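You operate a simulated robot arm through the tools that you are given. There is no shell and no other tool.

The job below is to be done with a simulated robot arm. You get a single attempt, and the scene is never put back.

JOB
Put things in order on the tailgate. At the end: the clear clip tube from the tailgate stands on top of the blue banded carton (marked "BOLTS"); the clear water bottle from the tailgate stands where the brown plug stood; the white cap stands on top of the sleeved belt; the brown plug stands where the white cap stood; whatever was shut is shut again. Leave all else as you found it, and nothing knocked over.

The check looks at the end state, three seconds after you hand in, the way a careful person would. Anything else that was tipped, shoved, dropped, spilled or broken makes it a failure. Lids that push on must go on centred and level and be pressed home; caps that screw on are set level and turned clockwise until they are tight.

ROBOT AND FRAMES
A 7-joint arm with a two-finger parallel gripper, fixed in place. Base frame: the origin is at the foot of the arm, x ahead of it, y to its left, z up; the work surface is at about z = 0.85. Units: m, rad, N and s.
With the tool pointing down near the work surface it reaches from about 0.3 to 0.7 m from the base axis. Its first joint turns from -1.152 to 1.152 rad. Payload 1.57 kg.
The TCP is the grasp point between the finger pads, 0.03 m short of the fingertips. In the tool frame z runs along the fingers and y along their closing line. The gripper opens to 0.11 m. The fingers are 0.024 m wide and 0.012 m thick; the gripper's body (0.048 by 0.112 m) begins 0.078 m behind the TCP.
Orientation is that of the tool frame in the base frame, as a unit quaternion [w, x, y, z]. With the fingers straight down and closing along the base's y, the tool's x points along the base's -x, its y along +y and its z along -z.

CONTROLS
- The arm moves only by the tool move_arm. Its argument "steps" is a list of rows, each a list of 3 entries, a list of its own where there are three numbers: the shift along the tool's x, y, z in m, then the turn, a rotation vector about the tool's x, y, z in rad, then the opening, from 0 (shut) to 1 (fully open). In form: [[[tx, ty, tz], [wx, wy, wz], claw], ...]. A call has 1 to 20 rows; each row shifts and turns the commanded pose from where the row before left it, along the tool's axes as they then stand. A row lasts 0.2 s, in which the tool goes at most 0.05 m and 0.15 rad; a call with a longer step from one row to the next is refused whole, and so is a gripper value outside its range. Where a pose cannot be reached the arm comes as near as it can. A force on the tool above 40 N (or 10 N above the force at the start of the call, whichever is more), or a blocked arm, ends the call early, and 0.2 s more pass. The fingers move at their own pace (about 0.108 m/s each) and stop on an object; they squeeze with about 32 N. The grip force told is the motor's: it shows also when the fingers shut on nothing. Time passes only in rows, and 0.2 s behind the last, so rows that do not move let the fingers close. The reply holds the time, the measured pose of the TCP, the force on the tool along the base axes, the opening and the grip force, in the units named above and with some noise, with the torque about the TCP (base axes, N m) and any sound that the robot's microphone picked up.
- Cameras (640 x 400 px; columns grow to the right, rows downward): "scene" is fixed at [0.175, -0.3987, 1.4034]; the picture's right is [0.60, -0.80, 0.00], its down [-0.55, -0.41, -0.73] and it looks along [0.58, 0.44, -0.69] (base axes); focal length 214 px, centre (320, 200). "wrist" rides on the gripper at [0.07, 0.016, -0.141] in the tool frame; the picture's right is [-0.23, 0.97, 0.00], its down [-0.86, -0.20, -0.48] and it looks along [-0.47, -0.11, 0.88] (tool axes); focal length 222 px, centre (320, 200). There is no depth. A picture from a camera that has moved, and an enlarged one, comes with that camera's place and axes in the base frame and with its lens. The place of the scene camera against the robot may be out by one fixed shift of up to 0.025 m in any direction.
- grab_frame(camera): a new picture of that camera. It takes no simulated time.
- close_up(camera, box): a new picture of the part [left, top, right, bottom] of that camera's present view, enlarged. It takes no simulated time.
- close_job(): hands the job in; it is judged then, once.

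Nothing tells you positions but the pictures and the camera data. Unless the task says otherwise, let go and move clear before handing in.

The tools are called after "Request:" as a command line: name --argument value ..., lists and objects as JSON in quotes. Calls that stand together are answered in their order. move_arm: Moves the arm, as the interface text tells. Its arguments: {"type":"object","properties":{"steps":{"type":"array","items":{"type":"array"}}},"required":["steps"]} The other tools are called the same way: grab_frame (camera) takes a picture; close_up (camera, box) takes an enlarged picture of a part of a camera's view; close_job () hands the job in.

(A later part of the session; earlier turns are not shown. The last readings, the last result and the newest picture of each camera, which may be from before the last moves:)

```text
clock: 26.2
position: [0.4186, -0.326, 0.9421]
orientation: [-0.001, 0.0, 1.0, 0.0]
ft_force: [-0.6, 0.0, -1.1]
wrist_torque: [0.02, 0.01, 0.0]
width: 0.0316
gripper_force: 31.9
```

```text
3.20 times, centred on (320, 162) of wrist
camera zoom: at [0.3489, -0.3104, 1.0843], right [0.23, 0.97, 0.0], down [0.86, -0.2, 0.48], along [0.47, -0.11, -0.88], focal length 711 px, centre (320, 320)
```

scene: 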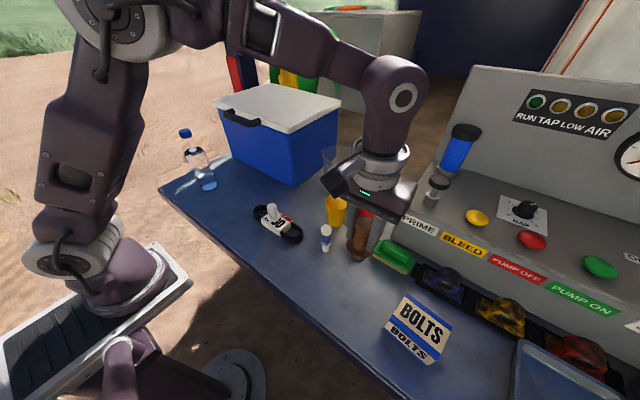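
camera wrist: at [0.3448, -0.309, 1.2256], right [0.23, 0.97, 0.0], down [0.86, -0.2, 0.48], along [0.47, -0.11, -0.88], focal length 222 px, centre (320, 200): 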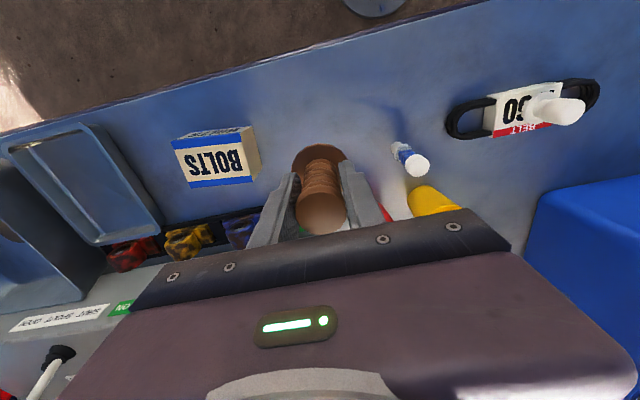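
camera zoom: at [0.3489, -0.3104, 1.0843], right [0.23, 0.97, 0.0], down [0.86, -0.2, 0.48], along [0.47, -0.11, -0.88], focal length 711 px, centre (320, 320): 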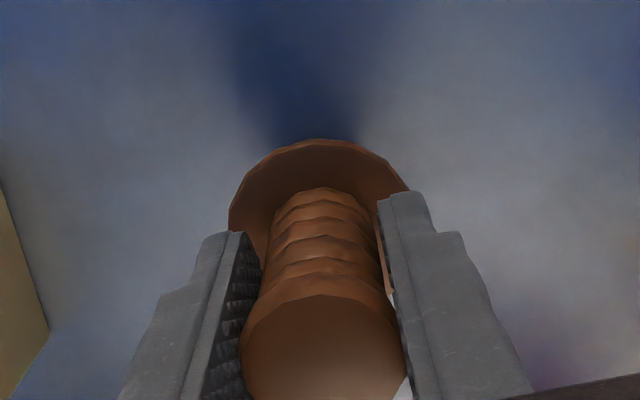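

I'll compare against the earlier picture of the cap with the same crop, to fine-tune where the plug lands.

Request:
close_up --camera "scene" --box '[310, 240, 410, 320]'

Request:
close_up --camera "scene" --box '[270, 180, 470, 330]'

```text
5.00 times, centred on (360, 280) of scene
camera zoom: at [0.175, -0.3988, 1.4034], right [0.6, -0.8, 0.0], down [-0.55, -0.41, -0.73], along [0.58, 0.44, -0.69], focal length 1072 px, centre (120, -200)
```

zoom: 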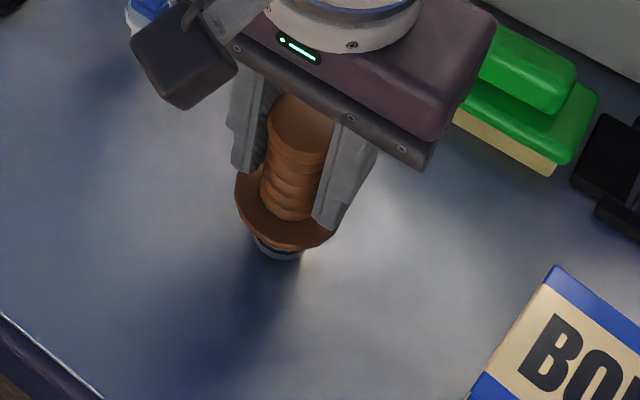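

```text
2.67 times, centred on (370, 255) of scene
camera zoom: at [0.175, -0.3988, 1.4034], right [0.6, -0.8, 0.0], down [-0.55, -0.41, -0.73], along [0.58, 0.44, -0.69], focal length 572 px, centre (187, 53)
```

zoom: 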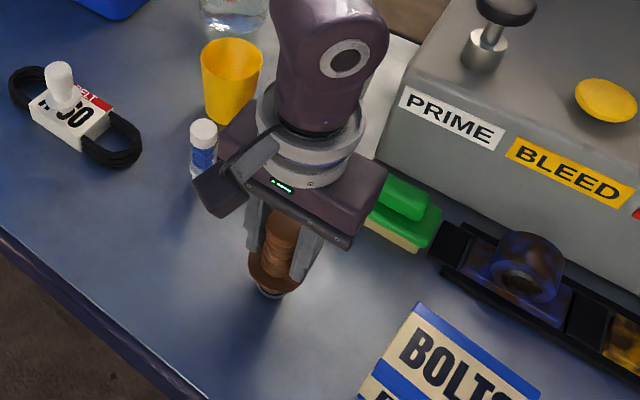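

The plug is within a few millimetres of the old cap centre. I'll make a tiny correction and lower to contact.

Request:
move_arm --steps '[[[0.001, 0.0015, 0.002], [0, 0, 0], 0.1], [[0, 0, 0.002], [0, 0, 0], 0.1], [[0, 0, 0.002], [0, 0, 0], 0.1], [[0, 0, 0.0015], [0, 0, 0], 0.1], [[0, 0, 0], [0, 0, 0], 0.1]]'

```text
clock: 27.4
position: [0.4187, -0.3244, 0.9368]
orientation: [0.001, -0.001, 1.0, 0.0]
ft_force: [-0.1, 0.1, -2.3]
wrist_torque: [-0.01, -0.03, 0.01]
width: 0.0318
gripper_force: 32.4
```

Request:
move_arm --steps '[[[0.0005, 0, 0.0015], [0, 0, 0], 0.1], [[0, 0, 0.0015], [0, 0, 0], 0.1], [[0, 0, 0], [0, 0, 0], 0.1]]'

Request:
close_up --camera "scene" --box '[310, 240, 410, 320]'

```text
clock: 28.2
position: [0.4179, -0.326, 0.9338]
orientation: [0.001, 0.0, 1.0, -0.001]
ft_force: [-1.9, 0.0, 27.4]
wrist_torque: [-0.03, -0.06, -0.17]
width: 0.0314
gripper_force: 31.6
```

```text
5.00 times, centred on (360, 280) of scene
camera zoom: at [0.1746, -0.3984, 1.4036], right [0.6, -0.8, 0.0], down [-0.55, -0.41, -0.73], along [0.58, 0.44, -0.69], focal length 1072 px, centre (120, -200)
```

zoom: 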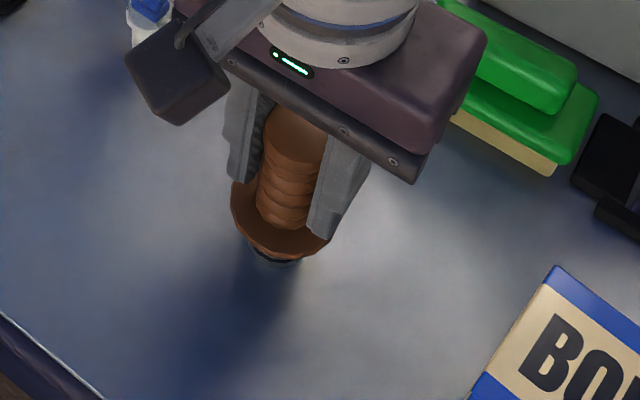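

The plug is firmly on the surface at about 27 N. I'll relieve the force slightly, release, and lift away.

Request:
move_arm --steps '[[[0, 0, -0.0018], [0, 0, 0], 0.1], [[0, 0, 0], [0, 0, 0], 0.1]]'

```text
clock: 28.8
position: [0.4182, -0.326, 0.9337]
orientation: [-0.001, 0.0, 1.0, 0.001]
ft_force: [0.6, 0.2, -0.3]
wrist_torque: [-0.04, -0.01, 0.0]
width: 0.0313
gripper_force: 31.8
```

Request:
move_arm --steps '[[[0, 0, 0], [0, 0, 0], 0.4], [[0, 0, 0], [0, 0, 0], 0.55], [[0, 0, 0], [0, 0, 0], 0.7], [[0, 0, -0.02], [0, 0, 0], 0.7], [[0, 0, -0.04], [0, 0, 0], 0.7], [[0, 0, -0.04], [0, 0, 0], 0.7], [[-0.03, 0, -0.04], [0, 0, 0], 0.7], [[-0.03, 0, -0.02], [0, 0, 0], 0.7], [[0, 0, 0], [0, 0, 0], 0.7]]'

Request:
close_up --camera "scene" --box '[310, 240, 410, 320]'

Request:
grab_frame --camera "wrist"

Request:
close_up --camera "wrist" --box '[240, 20, 400, 140]'

```text
clock: 30.8
position: [0.4776, -0.3256, 1.0965]
orientation: [0.0, 0.0, 1.0, 0.0]
ft_force: [0.7, -0.1, -0.3]
wrist_torque: [0.01, -0.05, 0.0]
width: 0.0772
gripper_force: 0.0
```

```text
5.00 times, centred on (360, 280) of scene
camera zoom: at [0.175, -0.3987, 1.4034], right [0.6, -0.8, 0.0], down [-0.55, -0.41, -0.73], along [0.58, 0.44, -0.69], focal length 1072 px, centre (120, -200)
```

zoom: 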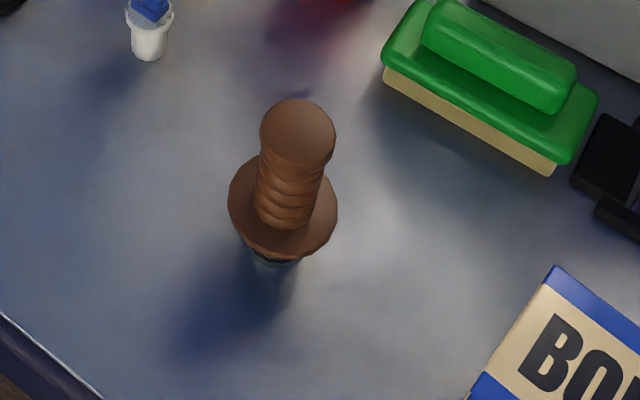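

```text
taken
camera wrist: at [0.4073, -0.3097, 1.2382], right [0.23, 0.97, 0.0], down [0.86, -0.2, 0.48], along [0.47, -0.11, -0.88], focal length 222 px, centre (320, 200)
```

wrist: 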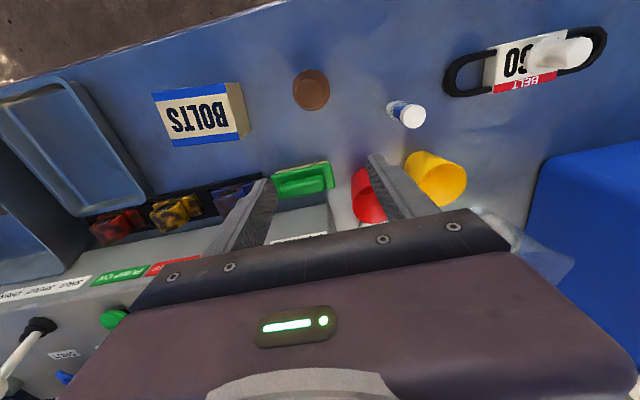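

```text
3.33 times, centred on (320, 80) of wrist
camera zoom: at [0.4073, -0.3097, 1.2382], right [0.23, 0.97, 0.0], down [0.86, -0.2, 0.48], along [0.47, -0.11, -0.88], focal length 740 px, centre (320, 600)
```

zoom: 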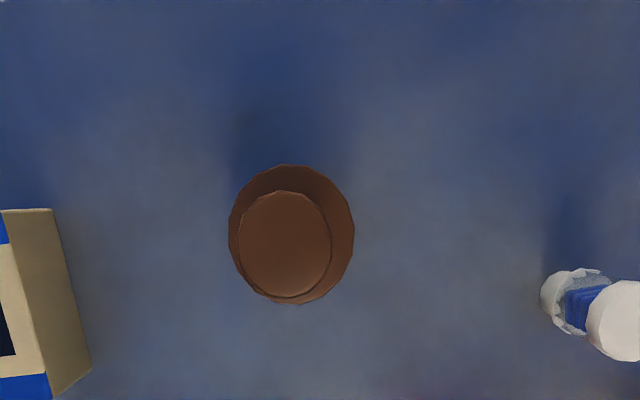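

The plug stands upright at (0.418, -0.325). Next is the clip tube near (0.474, -0.208): I'll move close and look at it.

Request:
move_arm --steps '[[[-0.02, 0.039, 0], [0, 0, 0], 0.6], [[-0.01, 0.039, 0.01], [0, 0, 0], 0.6], [[0, 0.039, 0.02], [0, 0, 0], 0.6], [[0, 0, 0.02], [0, 0, 0], 0.6], [[0, 0, 0], [0, 0, 0], 0.6]]'

Request:
grab_frame --camera "wrist"

Request:
close_up --camera "wrist" --box '[240, 40, 400, 160]'

Request:
close_up --camera "scene" --box '[300, 215, 350, 260]'

```text
clock: 32.0
position: [0.5069, -0.2089, 1.0471]
orientation: [0.0, 0.0, 1.0, 0.0]
ft_force: [-0.1, 0.2, 0.8]
wrist_torque: [0.0, -0.03, -0.01]
width: 0.0661
gripper_force: 0.0
```

```text
taken
camera wrist: at [0.4359, -0.1921, 1.188], right [0.23, 0.97, 0.0], down [0.86, -0.2, 0.48], along [0.47, -0.11, -0.88], focal length 222 px, centre (320, 200)
```

wrist: 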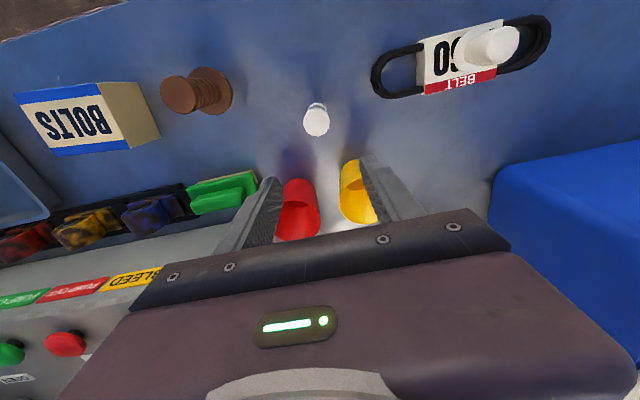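

```text
3.33 times, centred on (320, 100) of wrist
camera zoom: at [0.4359, -0.1921, 1.188], right [0.23, 0.97, 0.0], down [0.86, -0.2, 0.48], along [0.47, -0.11, -0.88], focal length 740 px, centre (320, 533)
```

zoom: 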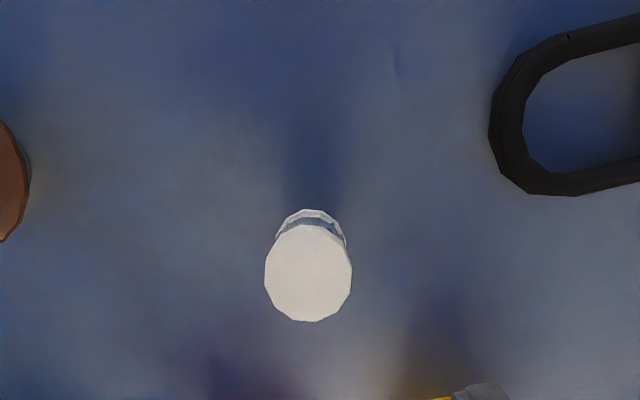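

```text
8.89 times, centred on (325, 238) of scene
camera zoom: at [0.175, -0.3987, 1.4034], right [0.6, -0.8, 0.0], down [-0.55, -0.41, -0.73], along [0.58, 0.44, -0.69], focal length 1906 px, centre (276, -133)
```

zoom: 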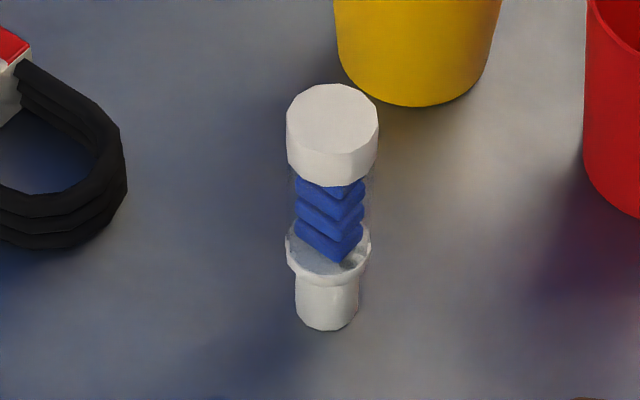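

The tube stands at about (0.474, -0.207). I'll position above it and descend around it.

Request:
move_arm --steps '[[[0.0325, 0.0015, 0], [0, 0, 0], 0.6], [[0, 0, 0.03], [0, 0, 0], 0.6], [[0, 0, 0.03], [0, 0, 0], 0.6], [[0, 0, 0], [0, 0, 0], 0.6]]'

Request:
close_up --camera "wrist" --box '[220, 100, 420, 225]'

Request:
close_up --camera "scene" --box '[280, 190, 380, 270]'

```text
clock: 33.0
position: [0.4731, -0.2043, 0.9873]
orientation: [0.0, -0.002, 1.0, 0.0]
ft_force: [-0.1, -0.4, -0.4]
wrist_torque: [0.02, 0.0, -0.01]
width: 0.0658
gripper_force: 0.0
```

```text
3.20 times, centred on (320, 162) of wrist
camera zoom: at [0.4024, -0.1896, 1.1281], right [0.23, 0.97, 0.0], down [0.86, -0.2, 0.48], along [0.47, -0.11, -0.88], focal length 711 px, centre (320, 320)
```

zoom: 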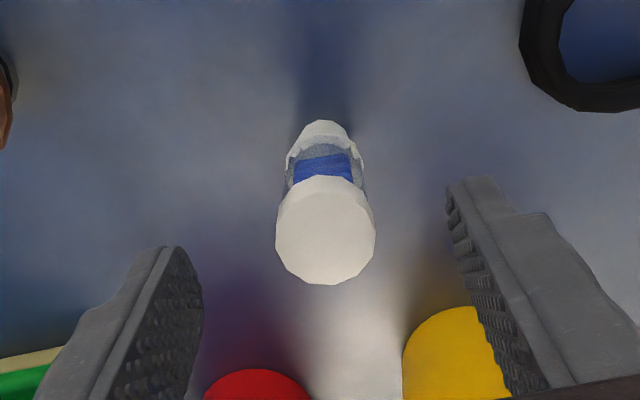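

```text
5.00 times, centred on (330, 230) of scene
camera zoom: at [0.175, -0.3987, 1.4034], right [0.6, -0.8, 0.0], down [-0.55, -0.41, -0.73], along [0.58, 0.44, -0.69], focal length 1072 px, centre (270, 50)
```

zoom: 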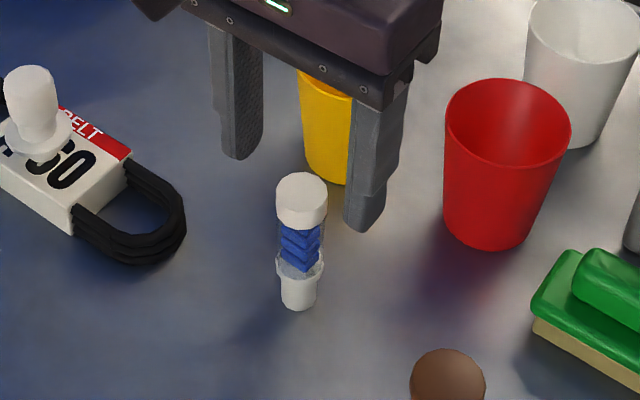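

Aligned within 1–2 mm. I'll descend and close on the tube body.

Request:
move_arm --steps '[[[0, 0.0005, 0.03], [0, 0, 0], 0.6], [[0, 0, 0.03], [0, 0, 0], 0.6], [[0, 0, 0.022], [0, 0, 0], 0.6], [[0, 0, 0], [0, 0, 0], 0.6]]'

Request:
close_up --camera "wrist" --box '[220, 100, 420, 225]'

Request:
close_up --camera "scene" --box '[280, 190, 380, 270]'

```text
clock: 34.0
position: [0.4724, -0.2067, 0.9045]
orientation: [0.0, 0.0, 1.0, 0.0]
ft_force: [-0.2, -0.4, -0.3]
wrist_torque: [-0.01, -0.02, -0.01]
width: 0.0659
gripper_force: 0.1
```

```text
3.20 times, centred on (320, 162) of wrist
camera zoom: at [0.4024, -0.1901, 1.0461], right [0.23, 0.97, 0.0], down [0.86, -0.2, 0.48], along [0.47, -0.11, -0.88], focal length 711 px, centre (320, 320)
```

zoom: 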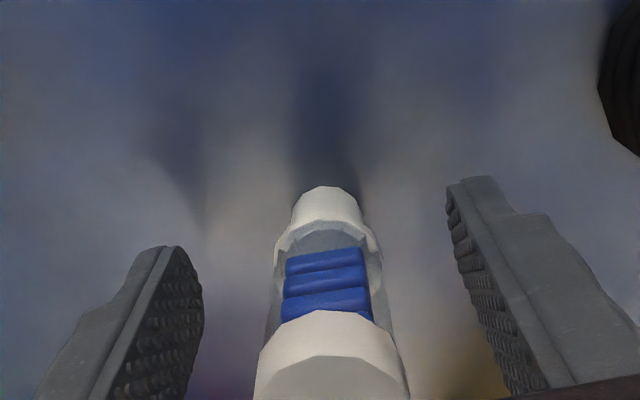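

```text
5.00 times, centred on (330, 230) of scene
camera zoom: at [0.175, -0.3987, 1.4034], right [0.6, -0.8, 0.0], down [-0.55, -0.41, -0.73], along [0.58, 0.44, -0.69], focal length 1072 px, centre (270, 50)
```

zoom: 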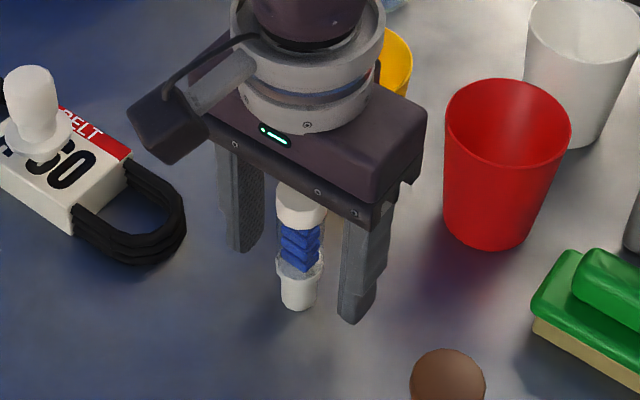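

Request:
move_arm --steps '[[[0, 0.001, 0], [0, 0, 0], 0.4], [[0, 0, 0], [0, 0, 0], 0.2], [[0, 0, 0], [0, 0, 0], 0.1], [[0, 0, 0], [0, 0, 0], 0.1], [[0, 0, -0.01], [0, 0, 0], 0.1], [[0, 0, -0.02], [0, 0, 0], 0.1], [[0, 0, 0], [0, 0, 0], 0.1]]'

Request:
close_up --camera "wrist" --box '[220, 100, 420, 225]'

Request:
close_up --camera "scene" --box '[280, 190, 380, 270]'

```text
clock: 35.6
position: [0.4742, -0.2046, 0.9353]
orientation: [0.0, 0.0, 1.0, 0.001]
ft_force: [0.6, -0.3, -0.7]
wrist_torque: [-0.01, 0.0, 0.0]
width: 0.0264
gripper_force: 32.5
```

```text
3.20 times, centred on (320, 162) of wrist
camera zoom: at [0.4033, -0.1897, 1.0762], right [0.23, 0.97, 0.0], down [0.86, -0.2, 0.48], along [0.47, -0.11, -0.88], focal length 711 px, centre (320, 320)
```

zoom: 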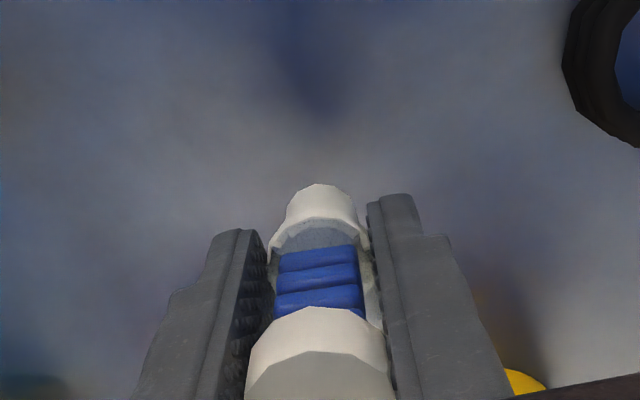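

```text
5.00 times, centred on (330, 230) of scene
camera zoom: at [0.175, -0.3987, 1.4034], right [0.6, -0.8, 0.0], down [-0.55, -0.41, -0.73], along [0.58, 0.44, -0.69], focal length 1072 px, centre (270, 50)
```

zoom: 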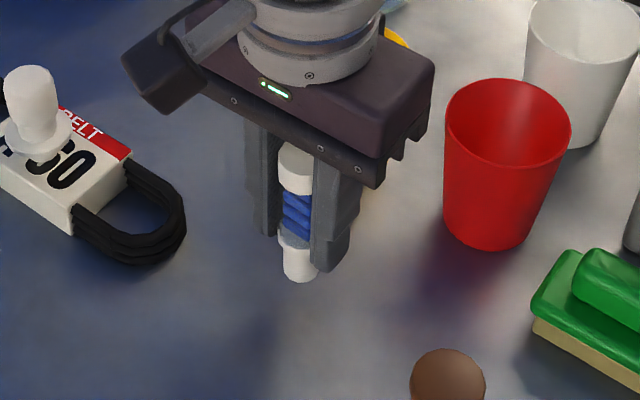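

The tube is held upright. I'll raise it and carry it toward the carton, stopping slightly beyond so the carton top is visible.

Request:
move_arm --steps '[[[0, 0, -0.04], [0, 0, 0], 0.1], [[0, 0, -0.045], [0, 0, 0], 0.1], [[0, 0, -0.045], [0, 0, 0], 0.1], [[0, -0.04, 0], [0, 0, 0], 0.1], [[0, -0.04, 0], [0, 0, 0], 0.1], [[0, -0.04, 0], [0, 0, 0], 0.1], [[0, -0.04, 0], [0, 0, 0], 0.1], [[0, -0.04, 0], [0, 0, 0], 0.1], [[0, -0.04, 0], [0, 0, 0], 0.1], [[0, -0.035, 0], [0, 0, 0], 0.1], [[0, 0, 0], [0, 0, 0], 0.1], [[0, 0, 0], [0, 0, 0], 0.1]]'

Request:
grab_frame --camera "wrist"

Request:
close_up --camera "wrist" --box '[230, 30, 390, 150]'

```text
clock: 38.2
position: [0.4467, -0.4448, 1.0637]
orientation: [0.0, 0.0, 1.0, 0.0]
ft_force: [0.4, 0.3, -0.5]
wrist_torque: [0.03, 0.0, -0.01]
width: 0.0265
gripper_force: 31.7
out of reach, approached as far as the arm can: row 9, 10
```

```text
taken
camera wrist: at [0.3767, -0.4287, 1.205], right [0.23, 0.97, 0.0], down [0.86, -0.2, 0.48], along [0.47, -0.11, -0.88], focal length 222 px, centre (320, 200)
```

wrist: 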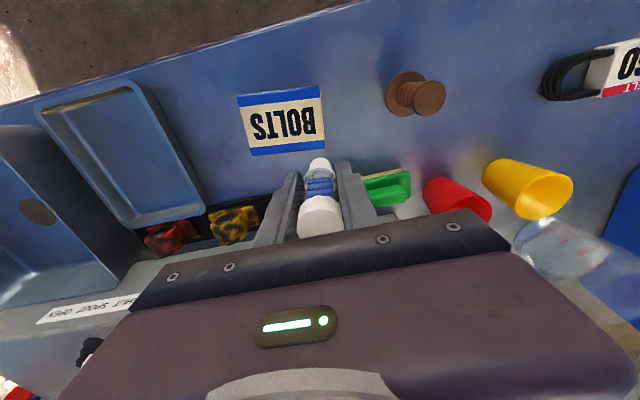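

```text
3.33 times, centred on (310, 90) of wrist
camera zoom: at [0.3767, -0.4287, 1.205], right [0.23, 0.97, 0.0], down [0.86, -0.2, 0.48], along [0.47, -0.11, -0.88], focal length 740 px, centre (353, 567)
```

zoom: 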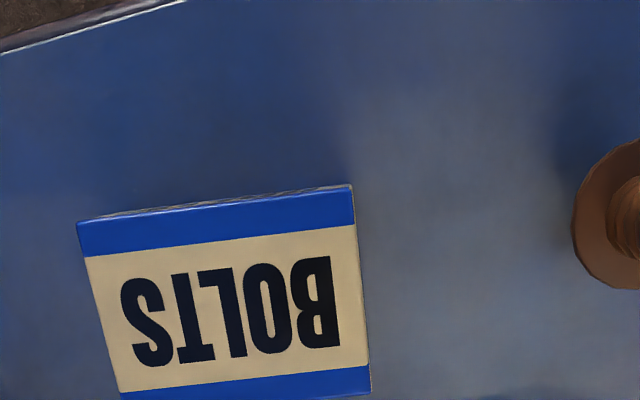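

That last leg was out of reach at this height, but the carton centre is confirmed at (0.414, -0.484). I'll bring the tool inward and lower, above the carton.

Request:
move_arm --steps '[[[0.02, 0, 0.01], [0, 0, 0], 0.1], [[0.02, 0, 0.01], [0, 0, 0], 0.1], [[0.0195, -0.004, 0.015], [0, 0, 0], 0.1], [[0, 0, 0], [0, 0, 0], 0.1], [[0, 0, 0], [0, 0, 0], 0.1]]'

Request:
grab_frame --camera "wrist"

```text
clock: 39.4
position: [0.3885, -0.4483, 1.0279]
orientation: [0.001, 0.0, 1.0, 0.0]
ft_force: [-0.5, -0.2, -0.6]
wrist_torque: [0.0, -0.02, 0.01]
width: 0.0267
gripper_force: 32.1
```

```text
taken
camera wrist: at [0.318, -0.4311, 1.1692], right [0.23, 0.97, 0.0], down [0.86, -0.2, 0.48], along [0.47, -0.11, -0.88], focal length 222 px, centre (320, 200)
```

wrist: 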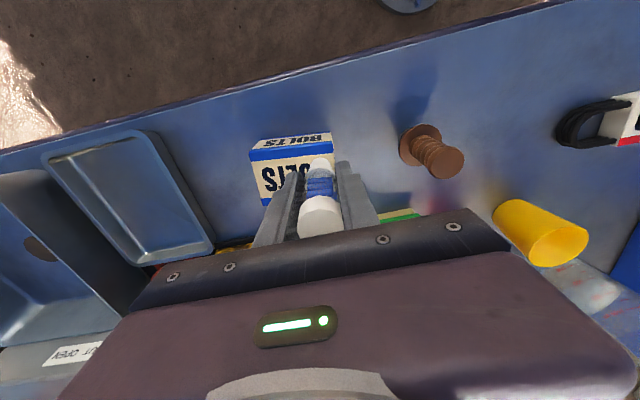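

The command follows the actual pose, so I'll now shift to directly above the carton centre while lowering a bit.

Request:
move_arm --steps '[[[-0.01, -0.013, 0.015], [0, 0, 0], 0.1], [[-0.008, -0.012, 0.015], [0, 0, 0], 0.1], [[-0.0078, -0.0115, 0.005], [0, 0, 0], 0.1], [[0, 0, 0], [0, 0, 0], 0.1], [[0, 0, 0], [0, 0, 0], 0.1]]'

Request:
grab_frame --camera "wrist"

Request:
close_up --camera "scene" --box '[370, 250, 490, 370]'

```text
clock: 40.6
position: [0.4152, -0.4843, 0.9924]
orientation: [0.0, 0.0, 1.0, 0.0]
ft_force: [0.1, 0.6, -0.3]
wrist_torque: [-0.01, 0.0, 0.0]
width: 0.0264
gripper_force: 32.2
```

```text
taken
camera wrist: at [0.3441, -0.4673, 1.1343], right [0.23, 0.97, 0.0], down [0.86, -0.2, 0.48], along [0.47, -0.11, -0.88], focal length 222 px, centre (320, 200)
```

wrist: 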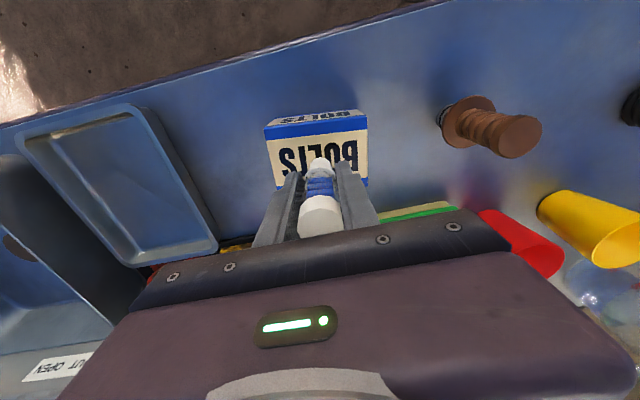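

```text
3.33 times, centred on (430, 310) of scene
camera zoom: at [0.175, -0.3988, 1.4034], right [0.6, -0.8, 0.0], down [-0.55, -0.41, -0.73], along [0.58, 0.44, -0.69], focal length 715 px, centre (-47, -167)
```

zoom: 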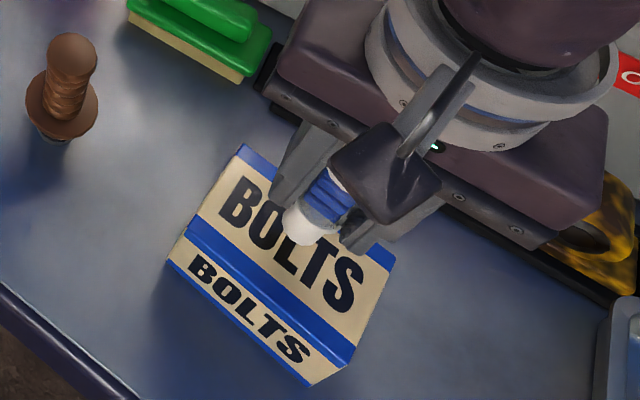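

The tube hovers over the carton's middle, about 2.5 cm up. I'll lower it in small steps.

Request:
move_arm --steps '[[[0, 0, 0.01], [0, 0, 0], 0.1], [[0, 0, 0.006], [0, 0, 0], 0.1], [[0, 0, 0.003], [0, 0, 0], 0.1], [[0, 0, 0], [0, 0, 0], 0.1]]'

Request:
close_up --camera "scene" --box '[370, 250, 490, 370]'

Request:
close_up --camera "wrist" --box '[240, 90, 400, 215]'

```text
clock: 41.6
position: [0.4141, -0.484, 0.9749]
orientation: [0.0, 0.001, 1.0, 0.0]
ft_force: [-0.8, 0.4, -0.1]
wrist_torque: [-0.01, 0.02, -0.02]
width: 0.0264
gripper_force: 32.0
```

```text
3.33 times, centred on (430, 310) of scene
camera zoom: at [0.175, -0.3987, 1.4034], right [0.6, -0.8, 0.0], down [-0.55, -0.41, -0.73], along [0.58, 0.44, -0.69], focal length 715 px, centre (-47, -167)
```

zoom: 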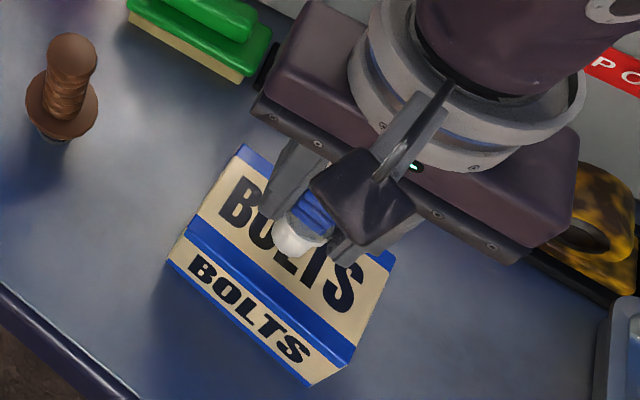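

```text
3.20 times, centred on (320, 152) of wrist
camera zoom: at [0.3433, -0.4672, 1.116], right [0.23, 0.97, 0.0], down [0.86, -0.2, 0.48], along [0.47, -0.11, -0.88], focal length 711 px, centre (320, 352)
```

zoom: 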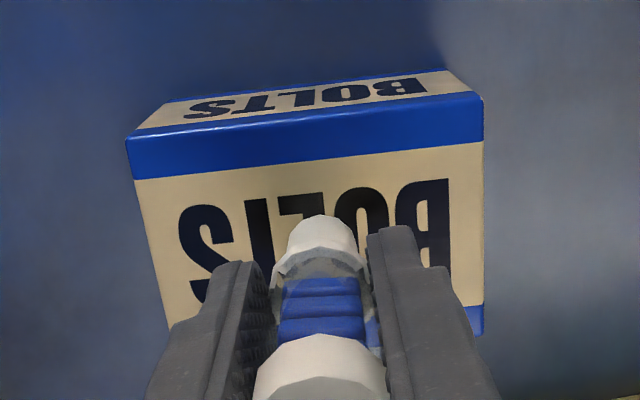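

Request:
move_arm --steps '[[[0, 0, 0.003], [0, 0, 0], 0.1], [[0, 0, 0.002], [0, 0, 0], 0.1], [[0, 0, 0.001], [0, 0, 0], 0.1], [[0, 0, 0], [0, 0, 0], 0.1]]'

```text
clock: 42.6
position: [0.414, -0.4843, 0.9701]
orientation: [0.001, 0.0, 1.0, -0.001]
ft_force: [1.6, -2.3, 26.7]
wrist_torque: [0.23, -0.26, 0.12]
width: 0.0257
gripper_force: 32.3
```

Contact on the carton's top. I'll back off the push and check.

Request:
move_arm --steps '[[[0, 0, -0.002], [0, 0, 0], 0.1], [[0, 0, 0], [0, 0, 0], 0.1]]'

Request:
close_up --camera "scene" --box '[370, 250, 490, 370]'

Request:
close_up --camera "wrist" --box '[240, 90, 400, 215]'

```text
clock: 43.2
position: [0.4134, -0.4823, 0.9683]
orientation: [-0.001, 0.0, 1.0, 0.002]
ft_force: [-0.2, 0.0, 0.5]
wrist_torque: [0.02, 0.0, 0.0]
width: 0.0257
gripper_force: 31.6
```

```text
3.33 times, centred on (430, 310) of scene
camera zoom: at [0.175, -0.3987, 1.4034], right [0.6, -0.8, 0.0], down [-0.55, -0.41, -0.73], along [0.58, 0.44, -0.69], focal length 715 px, centre (-47, -167)
```

zoom: 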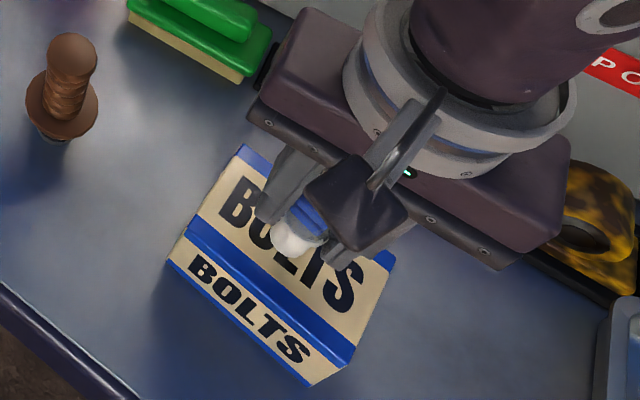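

```text
3.20 times, centred on (320, 152) of wrist
camera zoom: at [0.343, -0.4672, 1.1105], right [0.23, 0.97, 0.0], down [0.86, -0.2, 0.48], along [0.46, -0.1, -0.88], focal length 711 px, centre (320, 352)
```

zoom: 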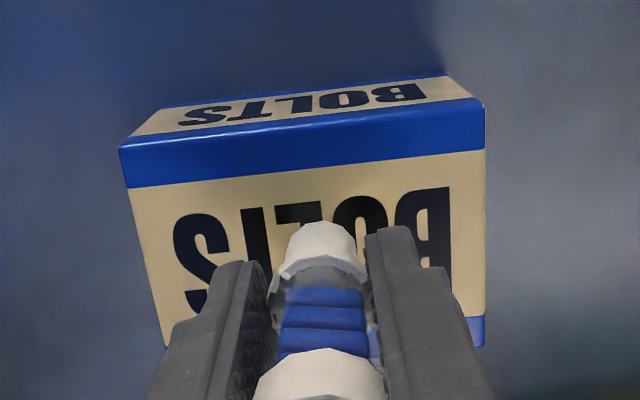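

The tube is resting with almost no load. I'll release gently and rise straight up.

Request:
move_arm --steps '[[[0, 0, 0], [0, 0, 0], 0.3], [[0, 0, 0], [0, 0, 0], 0.4], [[0, 0, 0], [0, 0, 0], 0.55], [[0, 0, 0], [0, 0, 0], 0.55], [[0, 0, -0.02], [0, 0, 0], 0.55], [[0.003, 0.003, -0.04], [0, 0, 0], 0.55], [[0.008, 0.008, -0.04], [0, 0, 0], 0.55], [[0, 0, 0], [0, 0, 0], 0.55]]'

Request:
close_up --camera "scene" --box '[370, 250, 490, 370]'

Request:
close_up --camera "wrist" --box '[240, 70, 400, 195]'

```text
clock: 45.0
position: [0.4039, -0.472, 1.0731]
orientation: [0.001, -0.001, 1.0, -0.001]
ft_force: [0.4, -0.5, -0.2]
wrist_torque: [-0.03, 0.0, -0.01]
width: 0.0605
gripper_force: 0.1
```

```text
3.33 times, centred on (430, 310) of scene
camera zoom: at [0.175, -0.3987, 1.4034], right [0.6, -0.8, 0.0], down [-0.55, -0.41, -0.73], along [0.58, 0.44, -0.69], focal length 715 px, centre (-47, -167)
```

zoom: 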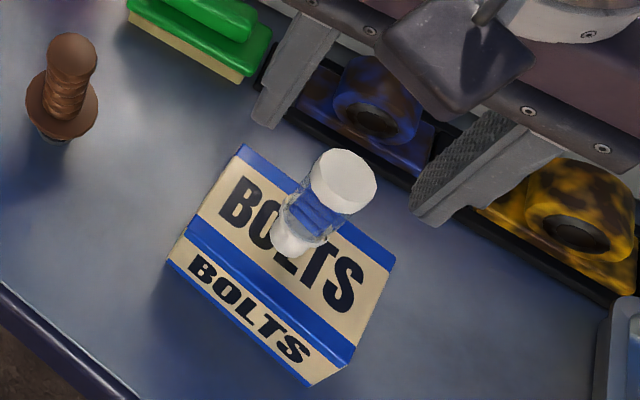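

```text
3.20 times, centred on (320, 132) of wrist
camera zoom: at [0.3333, -0.4554, 1.2136], right [0.23, 0.97, 0.0], down [0.86, -0.2, 0.48], along [0.47, -0.11, -0.88], focal length 711 px, centre (320, 416)
```

zoom: 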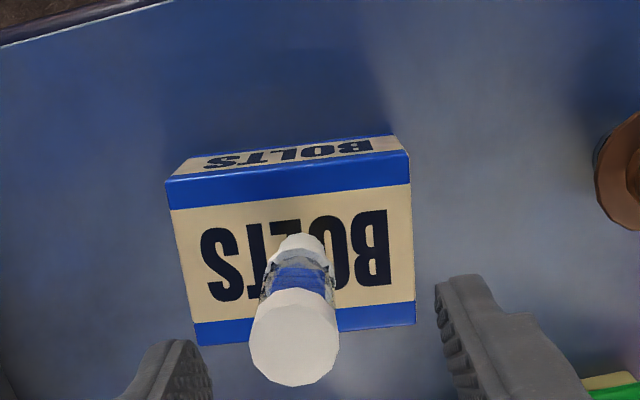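

The tube stands upright on the carton. Now the bottle: I'll rise and travel left to look straight down on it.

Request:
move_arm --steps '[[[0, 0.01, -0.045], [0, 0, 0], 1], [[0, 0.04, -0.045], [0, 0, 0], 1], [[0, 0.044, -0.01], [0, 0, 0], 1], [[0, 0.044, 0], [0, 0, 0], 1], [[0, 0.044, 0], [0, 0, 0], 1], [[0, 0.044, 0], [0, 0, 0], 1], [[0, 0.044, 0], [0, 0, 0], 1], [[0, 0.044, 0], [0, 0, 0], 1], [[0, 0.044, 0], [0, 0, 0], 1], [[0, 0.044, 0], [0, 0, 0], 1], [[0, 0.044, 0], [0, 0, 0], 1], [[0, 0.044, 0], [0, 0, 0], 1], [[-0.01, 0.044, 0], [0, 0, 0], 1], [[-0.01, 0.044, 0], [0, 0, 0], 1], [[-0.01, 0.044, 0], [0, 0, 0], 1], [[-0.015, 0.044, 0], [0, 0, 0], 1], [[-0.015, 0.044, 0], [0, 0, 0], 1], [[-0.015, 0.044, 0], [0, 0, 0], 1], [[0, 0.03, 0], [0, 0, 0], 1], [[0, 0, 0], [0, 0, 0], 1]]'

Request:
grab_frame --camera "wrist"

Request:
grab_frame --camera "scene"

Request:
close_up --camera "wrist" --box '[220, 20, 420, 170]'

```text
refused: row 2 steps farther than a row can; nothing moved
```

```text
taken
camera wrist: at [0.3333, -0.4554, 1.2136], right [0.23, 0.97, 0.0], down [0.86, -0.2, 0.48], along [0.47, -0.11, -0.88], focal length 222 px, centre (320, 200)
```

wrist: 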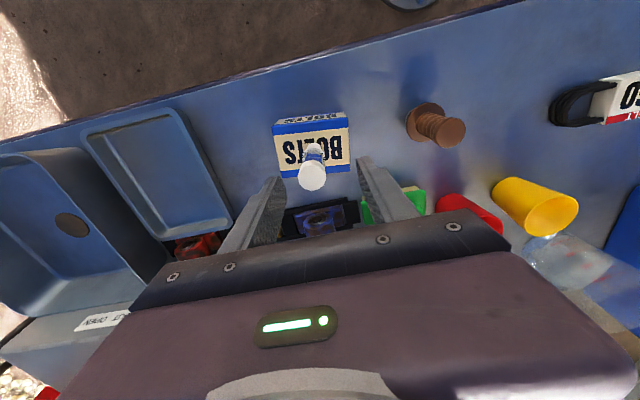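

```text
taken
```

scene: 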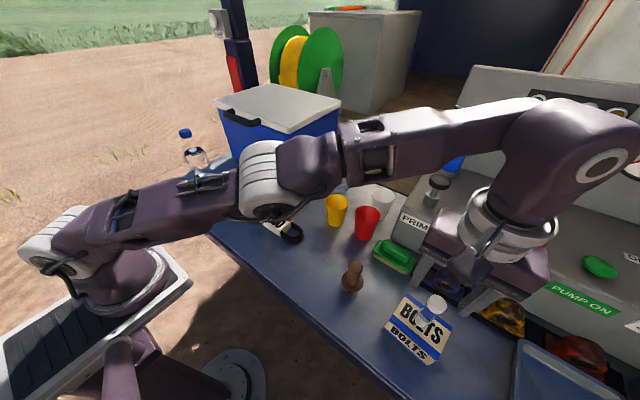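

```text
2.67 times, centred on (320, 95) of wrist
camera zoom: at [0.3333, -0.4554, 1.2136], right [0.23, 0.97, 0.0], down [0.86, -0.2, 0.48], along [0.47, -0.11, -0.88], focal length 592 px, centre (320, 480)
```

zoom: 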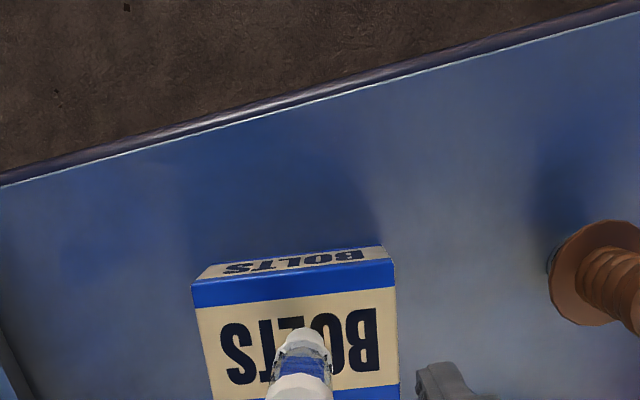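

The call was refused because of one row's length, and everything is still in place. I'll repeat it with shorter steps.

Request:
move_arm --steps '[[[0, 0, -0.045], [0, 0, 0], 1], [[0, 0.025, -0.04], [0, 0, 0], 1], [[0, 0.044, -0.012], [0, 0, 0], 1], [[0, 0.044, 0], [0, 0, 0], 1], [[0, 0.044, 0], [0, 0, 0], 1], [[0, 0.044, 0], [0, 0, 0], 1], [[0, 0.044, 0], [0, 0, 0], 1], [[0, 0.044, 0], [0, 0, 0], 1], [[0, 0.044, 0], [0, 0, 0], 1], [[0, 0.044, 0], [0, 0, 0], 1], [[0, 0.044, 0], [0, 0, 0], 1], [[0, 0.044, 0], [0, 0, 0], 1], [[-0.01, 0.044, 0], [0, 0, 0], 1], [[-0.01, 0.044, 0], [0, 0, 0], 1], [[-0.01, 0.044, 0], [0, 0, 0], 1], [[-0.015, 0.044, 0], [0, 0, 0], 1], [[-0.015, 0.044, 0], [0, 0, 0], 1], [[-0.015, 0.044, 0], [0, 0, 0], 1], [[0, 0.03, 0], [0, 0, 0], 1], [[0, 0, 0], [0, 0, 0], 1]]'

Request:
grab_frame --camera "wrist"

Request:
grab_frame --camera "scene"

Request:
close_up --camera "wrist" --box '[220, 20, 420, 170]'

```text
clock: 49.2
position: [0.4745, 0.2947, 1.1468]
orientation: [0.0, 0.0, 1.0, 0.0]
ft_force: [-0.2, 1.0, 1.0]
wrist_torque: [0.01, 0.01, -0.02]
width: 0.1098
gripper_force: 0.0
out of reach, approached as far as the arm can: row 1
```

```text
taken
camera wrist: at [0.4035, 0.3097, 1.2873], right [0.23, 0.97, 0.0], down [0.86, -0.2, 0.48], along [0.47, -0.11, -0.88], focal length 222 px, centre (320, 200)
```

wrist: 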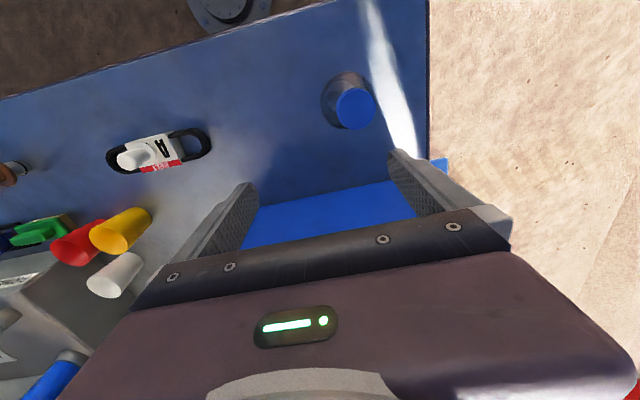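

```text
taken
```

scene: 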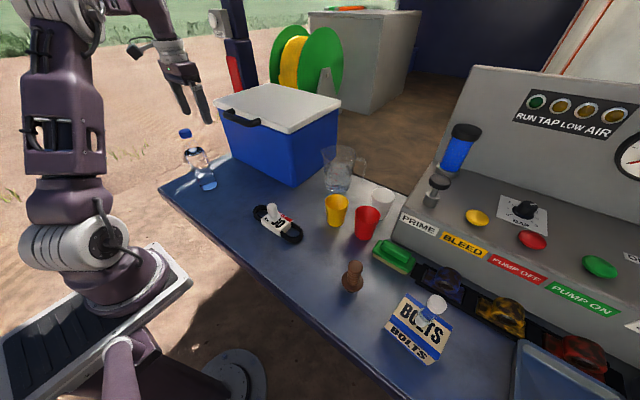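

```text
2.67 times, centred on (320, 95) of wrist
camera zoom: at [0.4035, 0.3097, 1.2873], right [0.23, 0.97, 0.0], down [0.86, -0.2, 0.48], along [0.47, -0.11, -0.88], focal length 592 px, centre (320, 480)
```

zoom: 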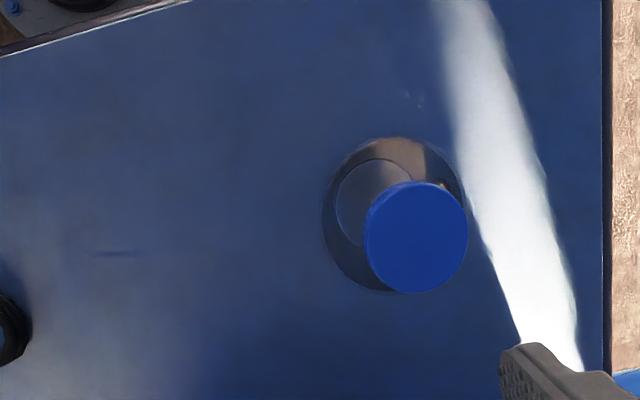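

The bottle is at (0.4325, 0.335), about 0.062 in diameter, with its cap top at z about 1.078. I'll move above it, lower the open fingers around the upper body, and check.

Request:
move_arm --steps '[[[0.02, 0.02, 0], [0, 0, 0], 1], [[0.021, 0.021, 0], [0, 0, 0], 1], [[0, 0, 0], [0, 0, 0], 1], [[0, 0, 0], [0, 0, 0], 1]]'

Request:
grab_frame --camera "wrist"

Request:
close_up --camera "scene" --box '[150, 40, 270, 200]'

```text
clock: 50.2
position: [0.4316, 0.3331, 1.1474]
orientation: [0.0, 0.0, 1.0, 0.0]
ft_force: [0.5, 0.0, 0.6]
wrist_torque: [-0.01, -0.02, 0.03]
width: 0.1098
gripper_force: 0.1
```

```text
taken
camera wrist: at [0.361, 0.349, 1.2887], right [0.23, 0.97, 0.0], down [0.86, -0.2, 0.48], along [0.47, -0.11, -0.88], focal length 222 px, centre (320, 200)
```

wrist: 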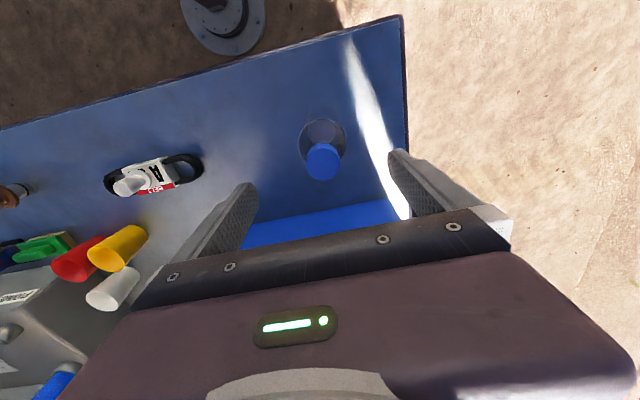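

```text
2.50 times, centred on (210, 120) of scene
camera zoom: at [0.175, -0.3987, 1.4034], right [0.6, -0.8, 0.0], down [-0.55, -0.41, -0.73], along [0.58, 0.44, -0.69], focal length 536 px, centre (595, 400)
```

zoom: 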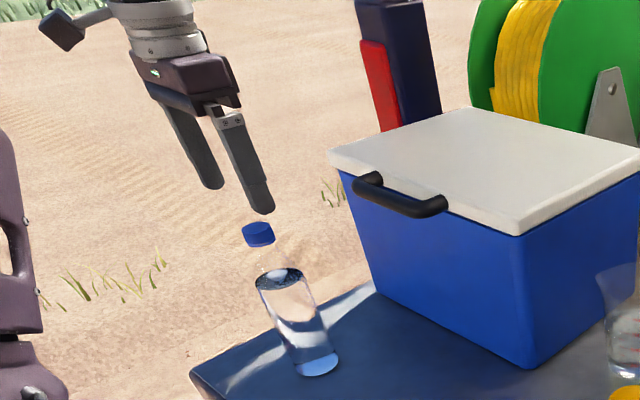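

Centred within 2 mm. I'll descend to grip height, z about 1.012.

Request:
move_arm --steps '[[[0, 0.002, 0.03], [0, 0, 0], 1], [[0, 0, 0.035], [0, 0, 0], 1], [[0, 0, 0.035], [0, 0, 0], 1], [[0, 0, 0.025], [0, 0, 0], 1], [[0, 0, 0.008], [0, 0, 0], 1], [[0, 0, 0], [0, 0, 0], 1]]'

Request:
close_up --camera "wrist" --box '[200, 70, 440, 220]'

Request:
close_up --camera "scene" --box '[150, 90, 250, 200]'

```text
clock: 51.6
position: [0.4315, 0.3378, 1.0135]
orientation: [0.0, 0.0, 1.0, 0.0]
ft_force: [0.1, 0.4, 0.0]
wrist_torque: [-0.01, -0.03, 0.01]
width: 0.1099
gripper_force: 0.0
```

```text
2.67 times, centred on (320, 145) of wrist
camera zoom: at [0.3618, 0.3535, 1.1543], right [0.23, 0.97, 0.0], down [0.86, -0.2, 0.48], along [0.47, -0.11, -0.88], focal length 592 px, centre (320, 347)
```

zoom: 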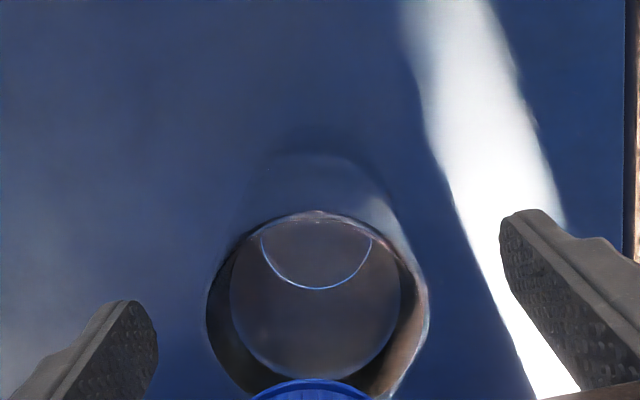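

```text
3.64 times, centred on (200, 145) of scene
camera zoom: at [0.175, -0.3987, 1.4034], right [0.6, -0.8, 0.0], down [-0.55, -0.41, -0.73], along [0.58, 0.44, -0.69], focal length 780 px, centre (756, 400)
```

zoom: 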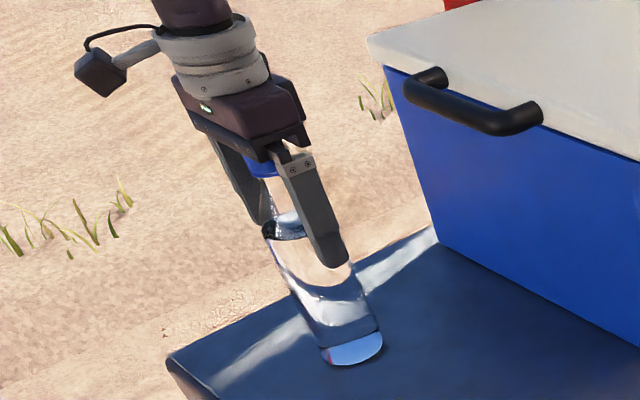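

Fingers straddle the upper body just below the shoulder. I'll nudge 2 mm and close.

Request:
move_arm --steps '[[[0, -0.002, 0], [0, 0, 0], 0.8], [[0, 0, 0], [0, 0, 0], 0.65], [[0, 0, 0], [0, 0, 0], 0.5], [[0, 0, 0], [0, 0, 0], 0.45], [[0, 0, 0], [0, 0, 0], 0.45]]'

Request:
close_up --camera "wrist" --box '[200, 70, 440, 220]'

Request:
close_up --camera "scene" --box '[150, 90, 250, 200]'

```text
clock: 52.8
position: [0.4313, 0.3341, 1.0133]
orientation: [0.0, 0.0, 1.0, 0.0]
ft_force: [0.2, 1.3, 0.4]
wrist_torque: [0.06, -0.06, 0.02]
width: 0.0642
gripper_force: 32.2
```

```text
2.67 times, centred on (320, 145) of wrist
camera zoom: at [0.3616, 0.3513, 1.1551], right [0.23, 0.97, 0.0], down [0.86, -0.2, 0.48], along [0.47, -0.11, -0.88], focal length 592 px, centre (320, 347)
```

zoom: 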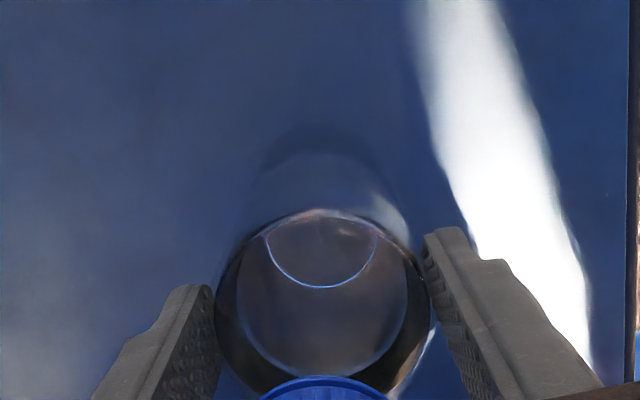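

```text
3.64 times, centred on (200, 145) of scene
camera zoom: at [0.175, -0.3987, 1.4034], right [0.6, -0.8, 0.0], down [-0.55, -0.41, -0.73], along [0.58, 0.44, -0.69], focal length 780 px, centre (756, 400)
```

zoom: 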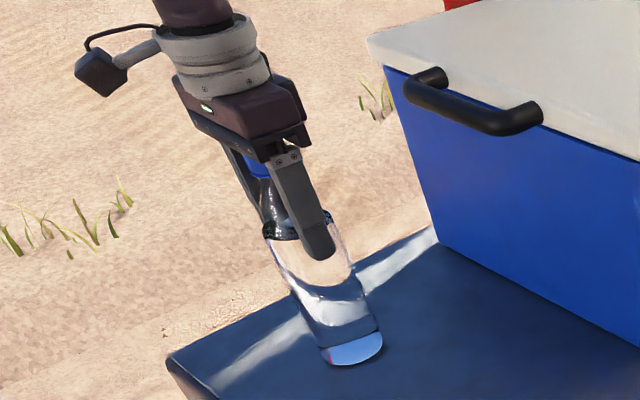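

The bottle is gripped at 0.064 wide. I'll lift a few centimetres and check that it hangs straight.

Request:
move_arm --steps '[[[0, 0, 0], [0, 0, 0], 0.35], [[0, 0, -0.005], [0, 0, 0], 0.35], [[0, 0, -0.015], [0, 0, 0], 0.35], [[0, 0, -0.02], [0, 0, 0], 0.35], [[0, 0, 0], [0, 0, 0], 0.35]]'

Request:
close_up --camera "wrist" --box '[200, 70, 440, 220]'

Request:
close_up --camera "scene" --box '[150, 90, 250, 200]'

```text
clock: 54.0
position: [0.4325, 0.3336, 1.0543]
orientation: [0.0, -0.001, 1.0, 0.0]
ft_force: [-1.4, 0.2, -5.6]
wrist_torque: [0.01, 0.0, -0.02]
width: 0.0641
gripper_force: 32.3
```

```text
2.67 times, centred on (320, 145) of wrist
camera zoom: at [0.3614, 0.3507, 1.1956], right [0.23, 0.97, 0.0], down [0.86, -0.2, 0.48], along [0.47, -0.11, -0.88], focal length 592 px, centre (320, 347)
```

zoom: 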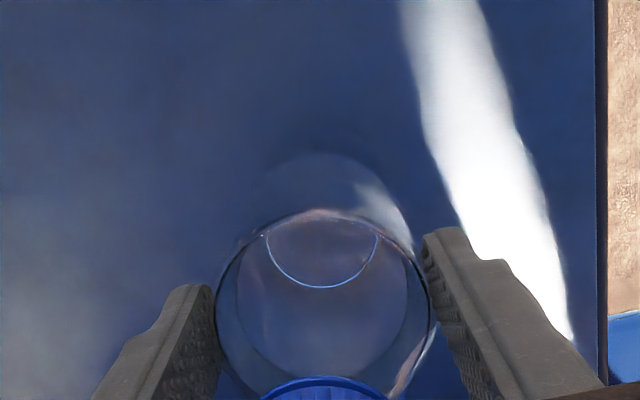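

```text
3.64 times, centred on (200, 145) of scene
camera zoom: at [0.1751, -0.3987, 1.4034], right [0.6, -0.8, 0.0], down [-0.55, -0.41, -0.73], along [0.58, 0.44, -0.69], focal length 780 px, centre (756, 400)
```

zoom: 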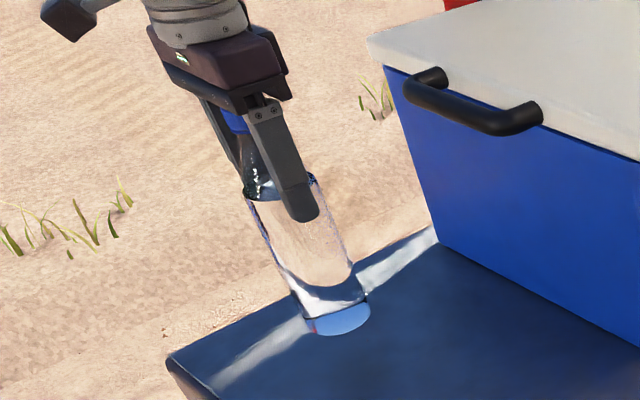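

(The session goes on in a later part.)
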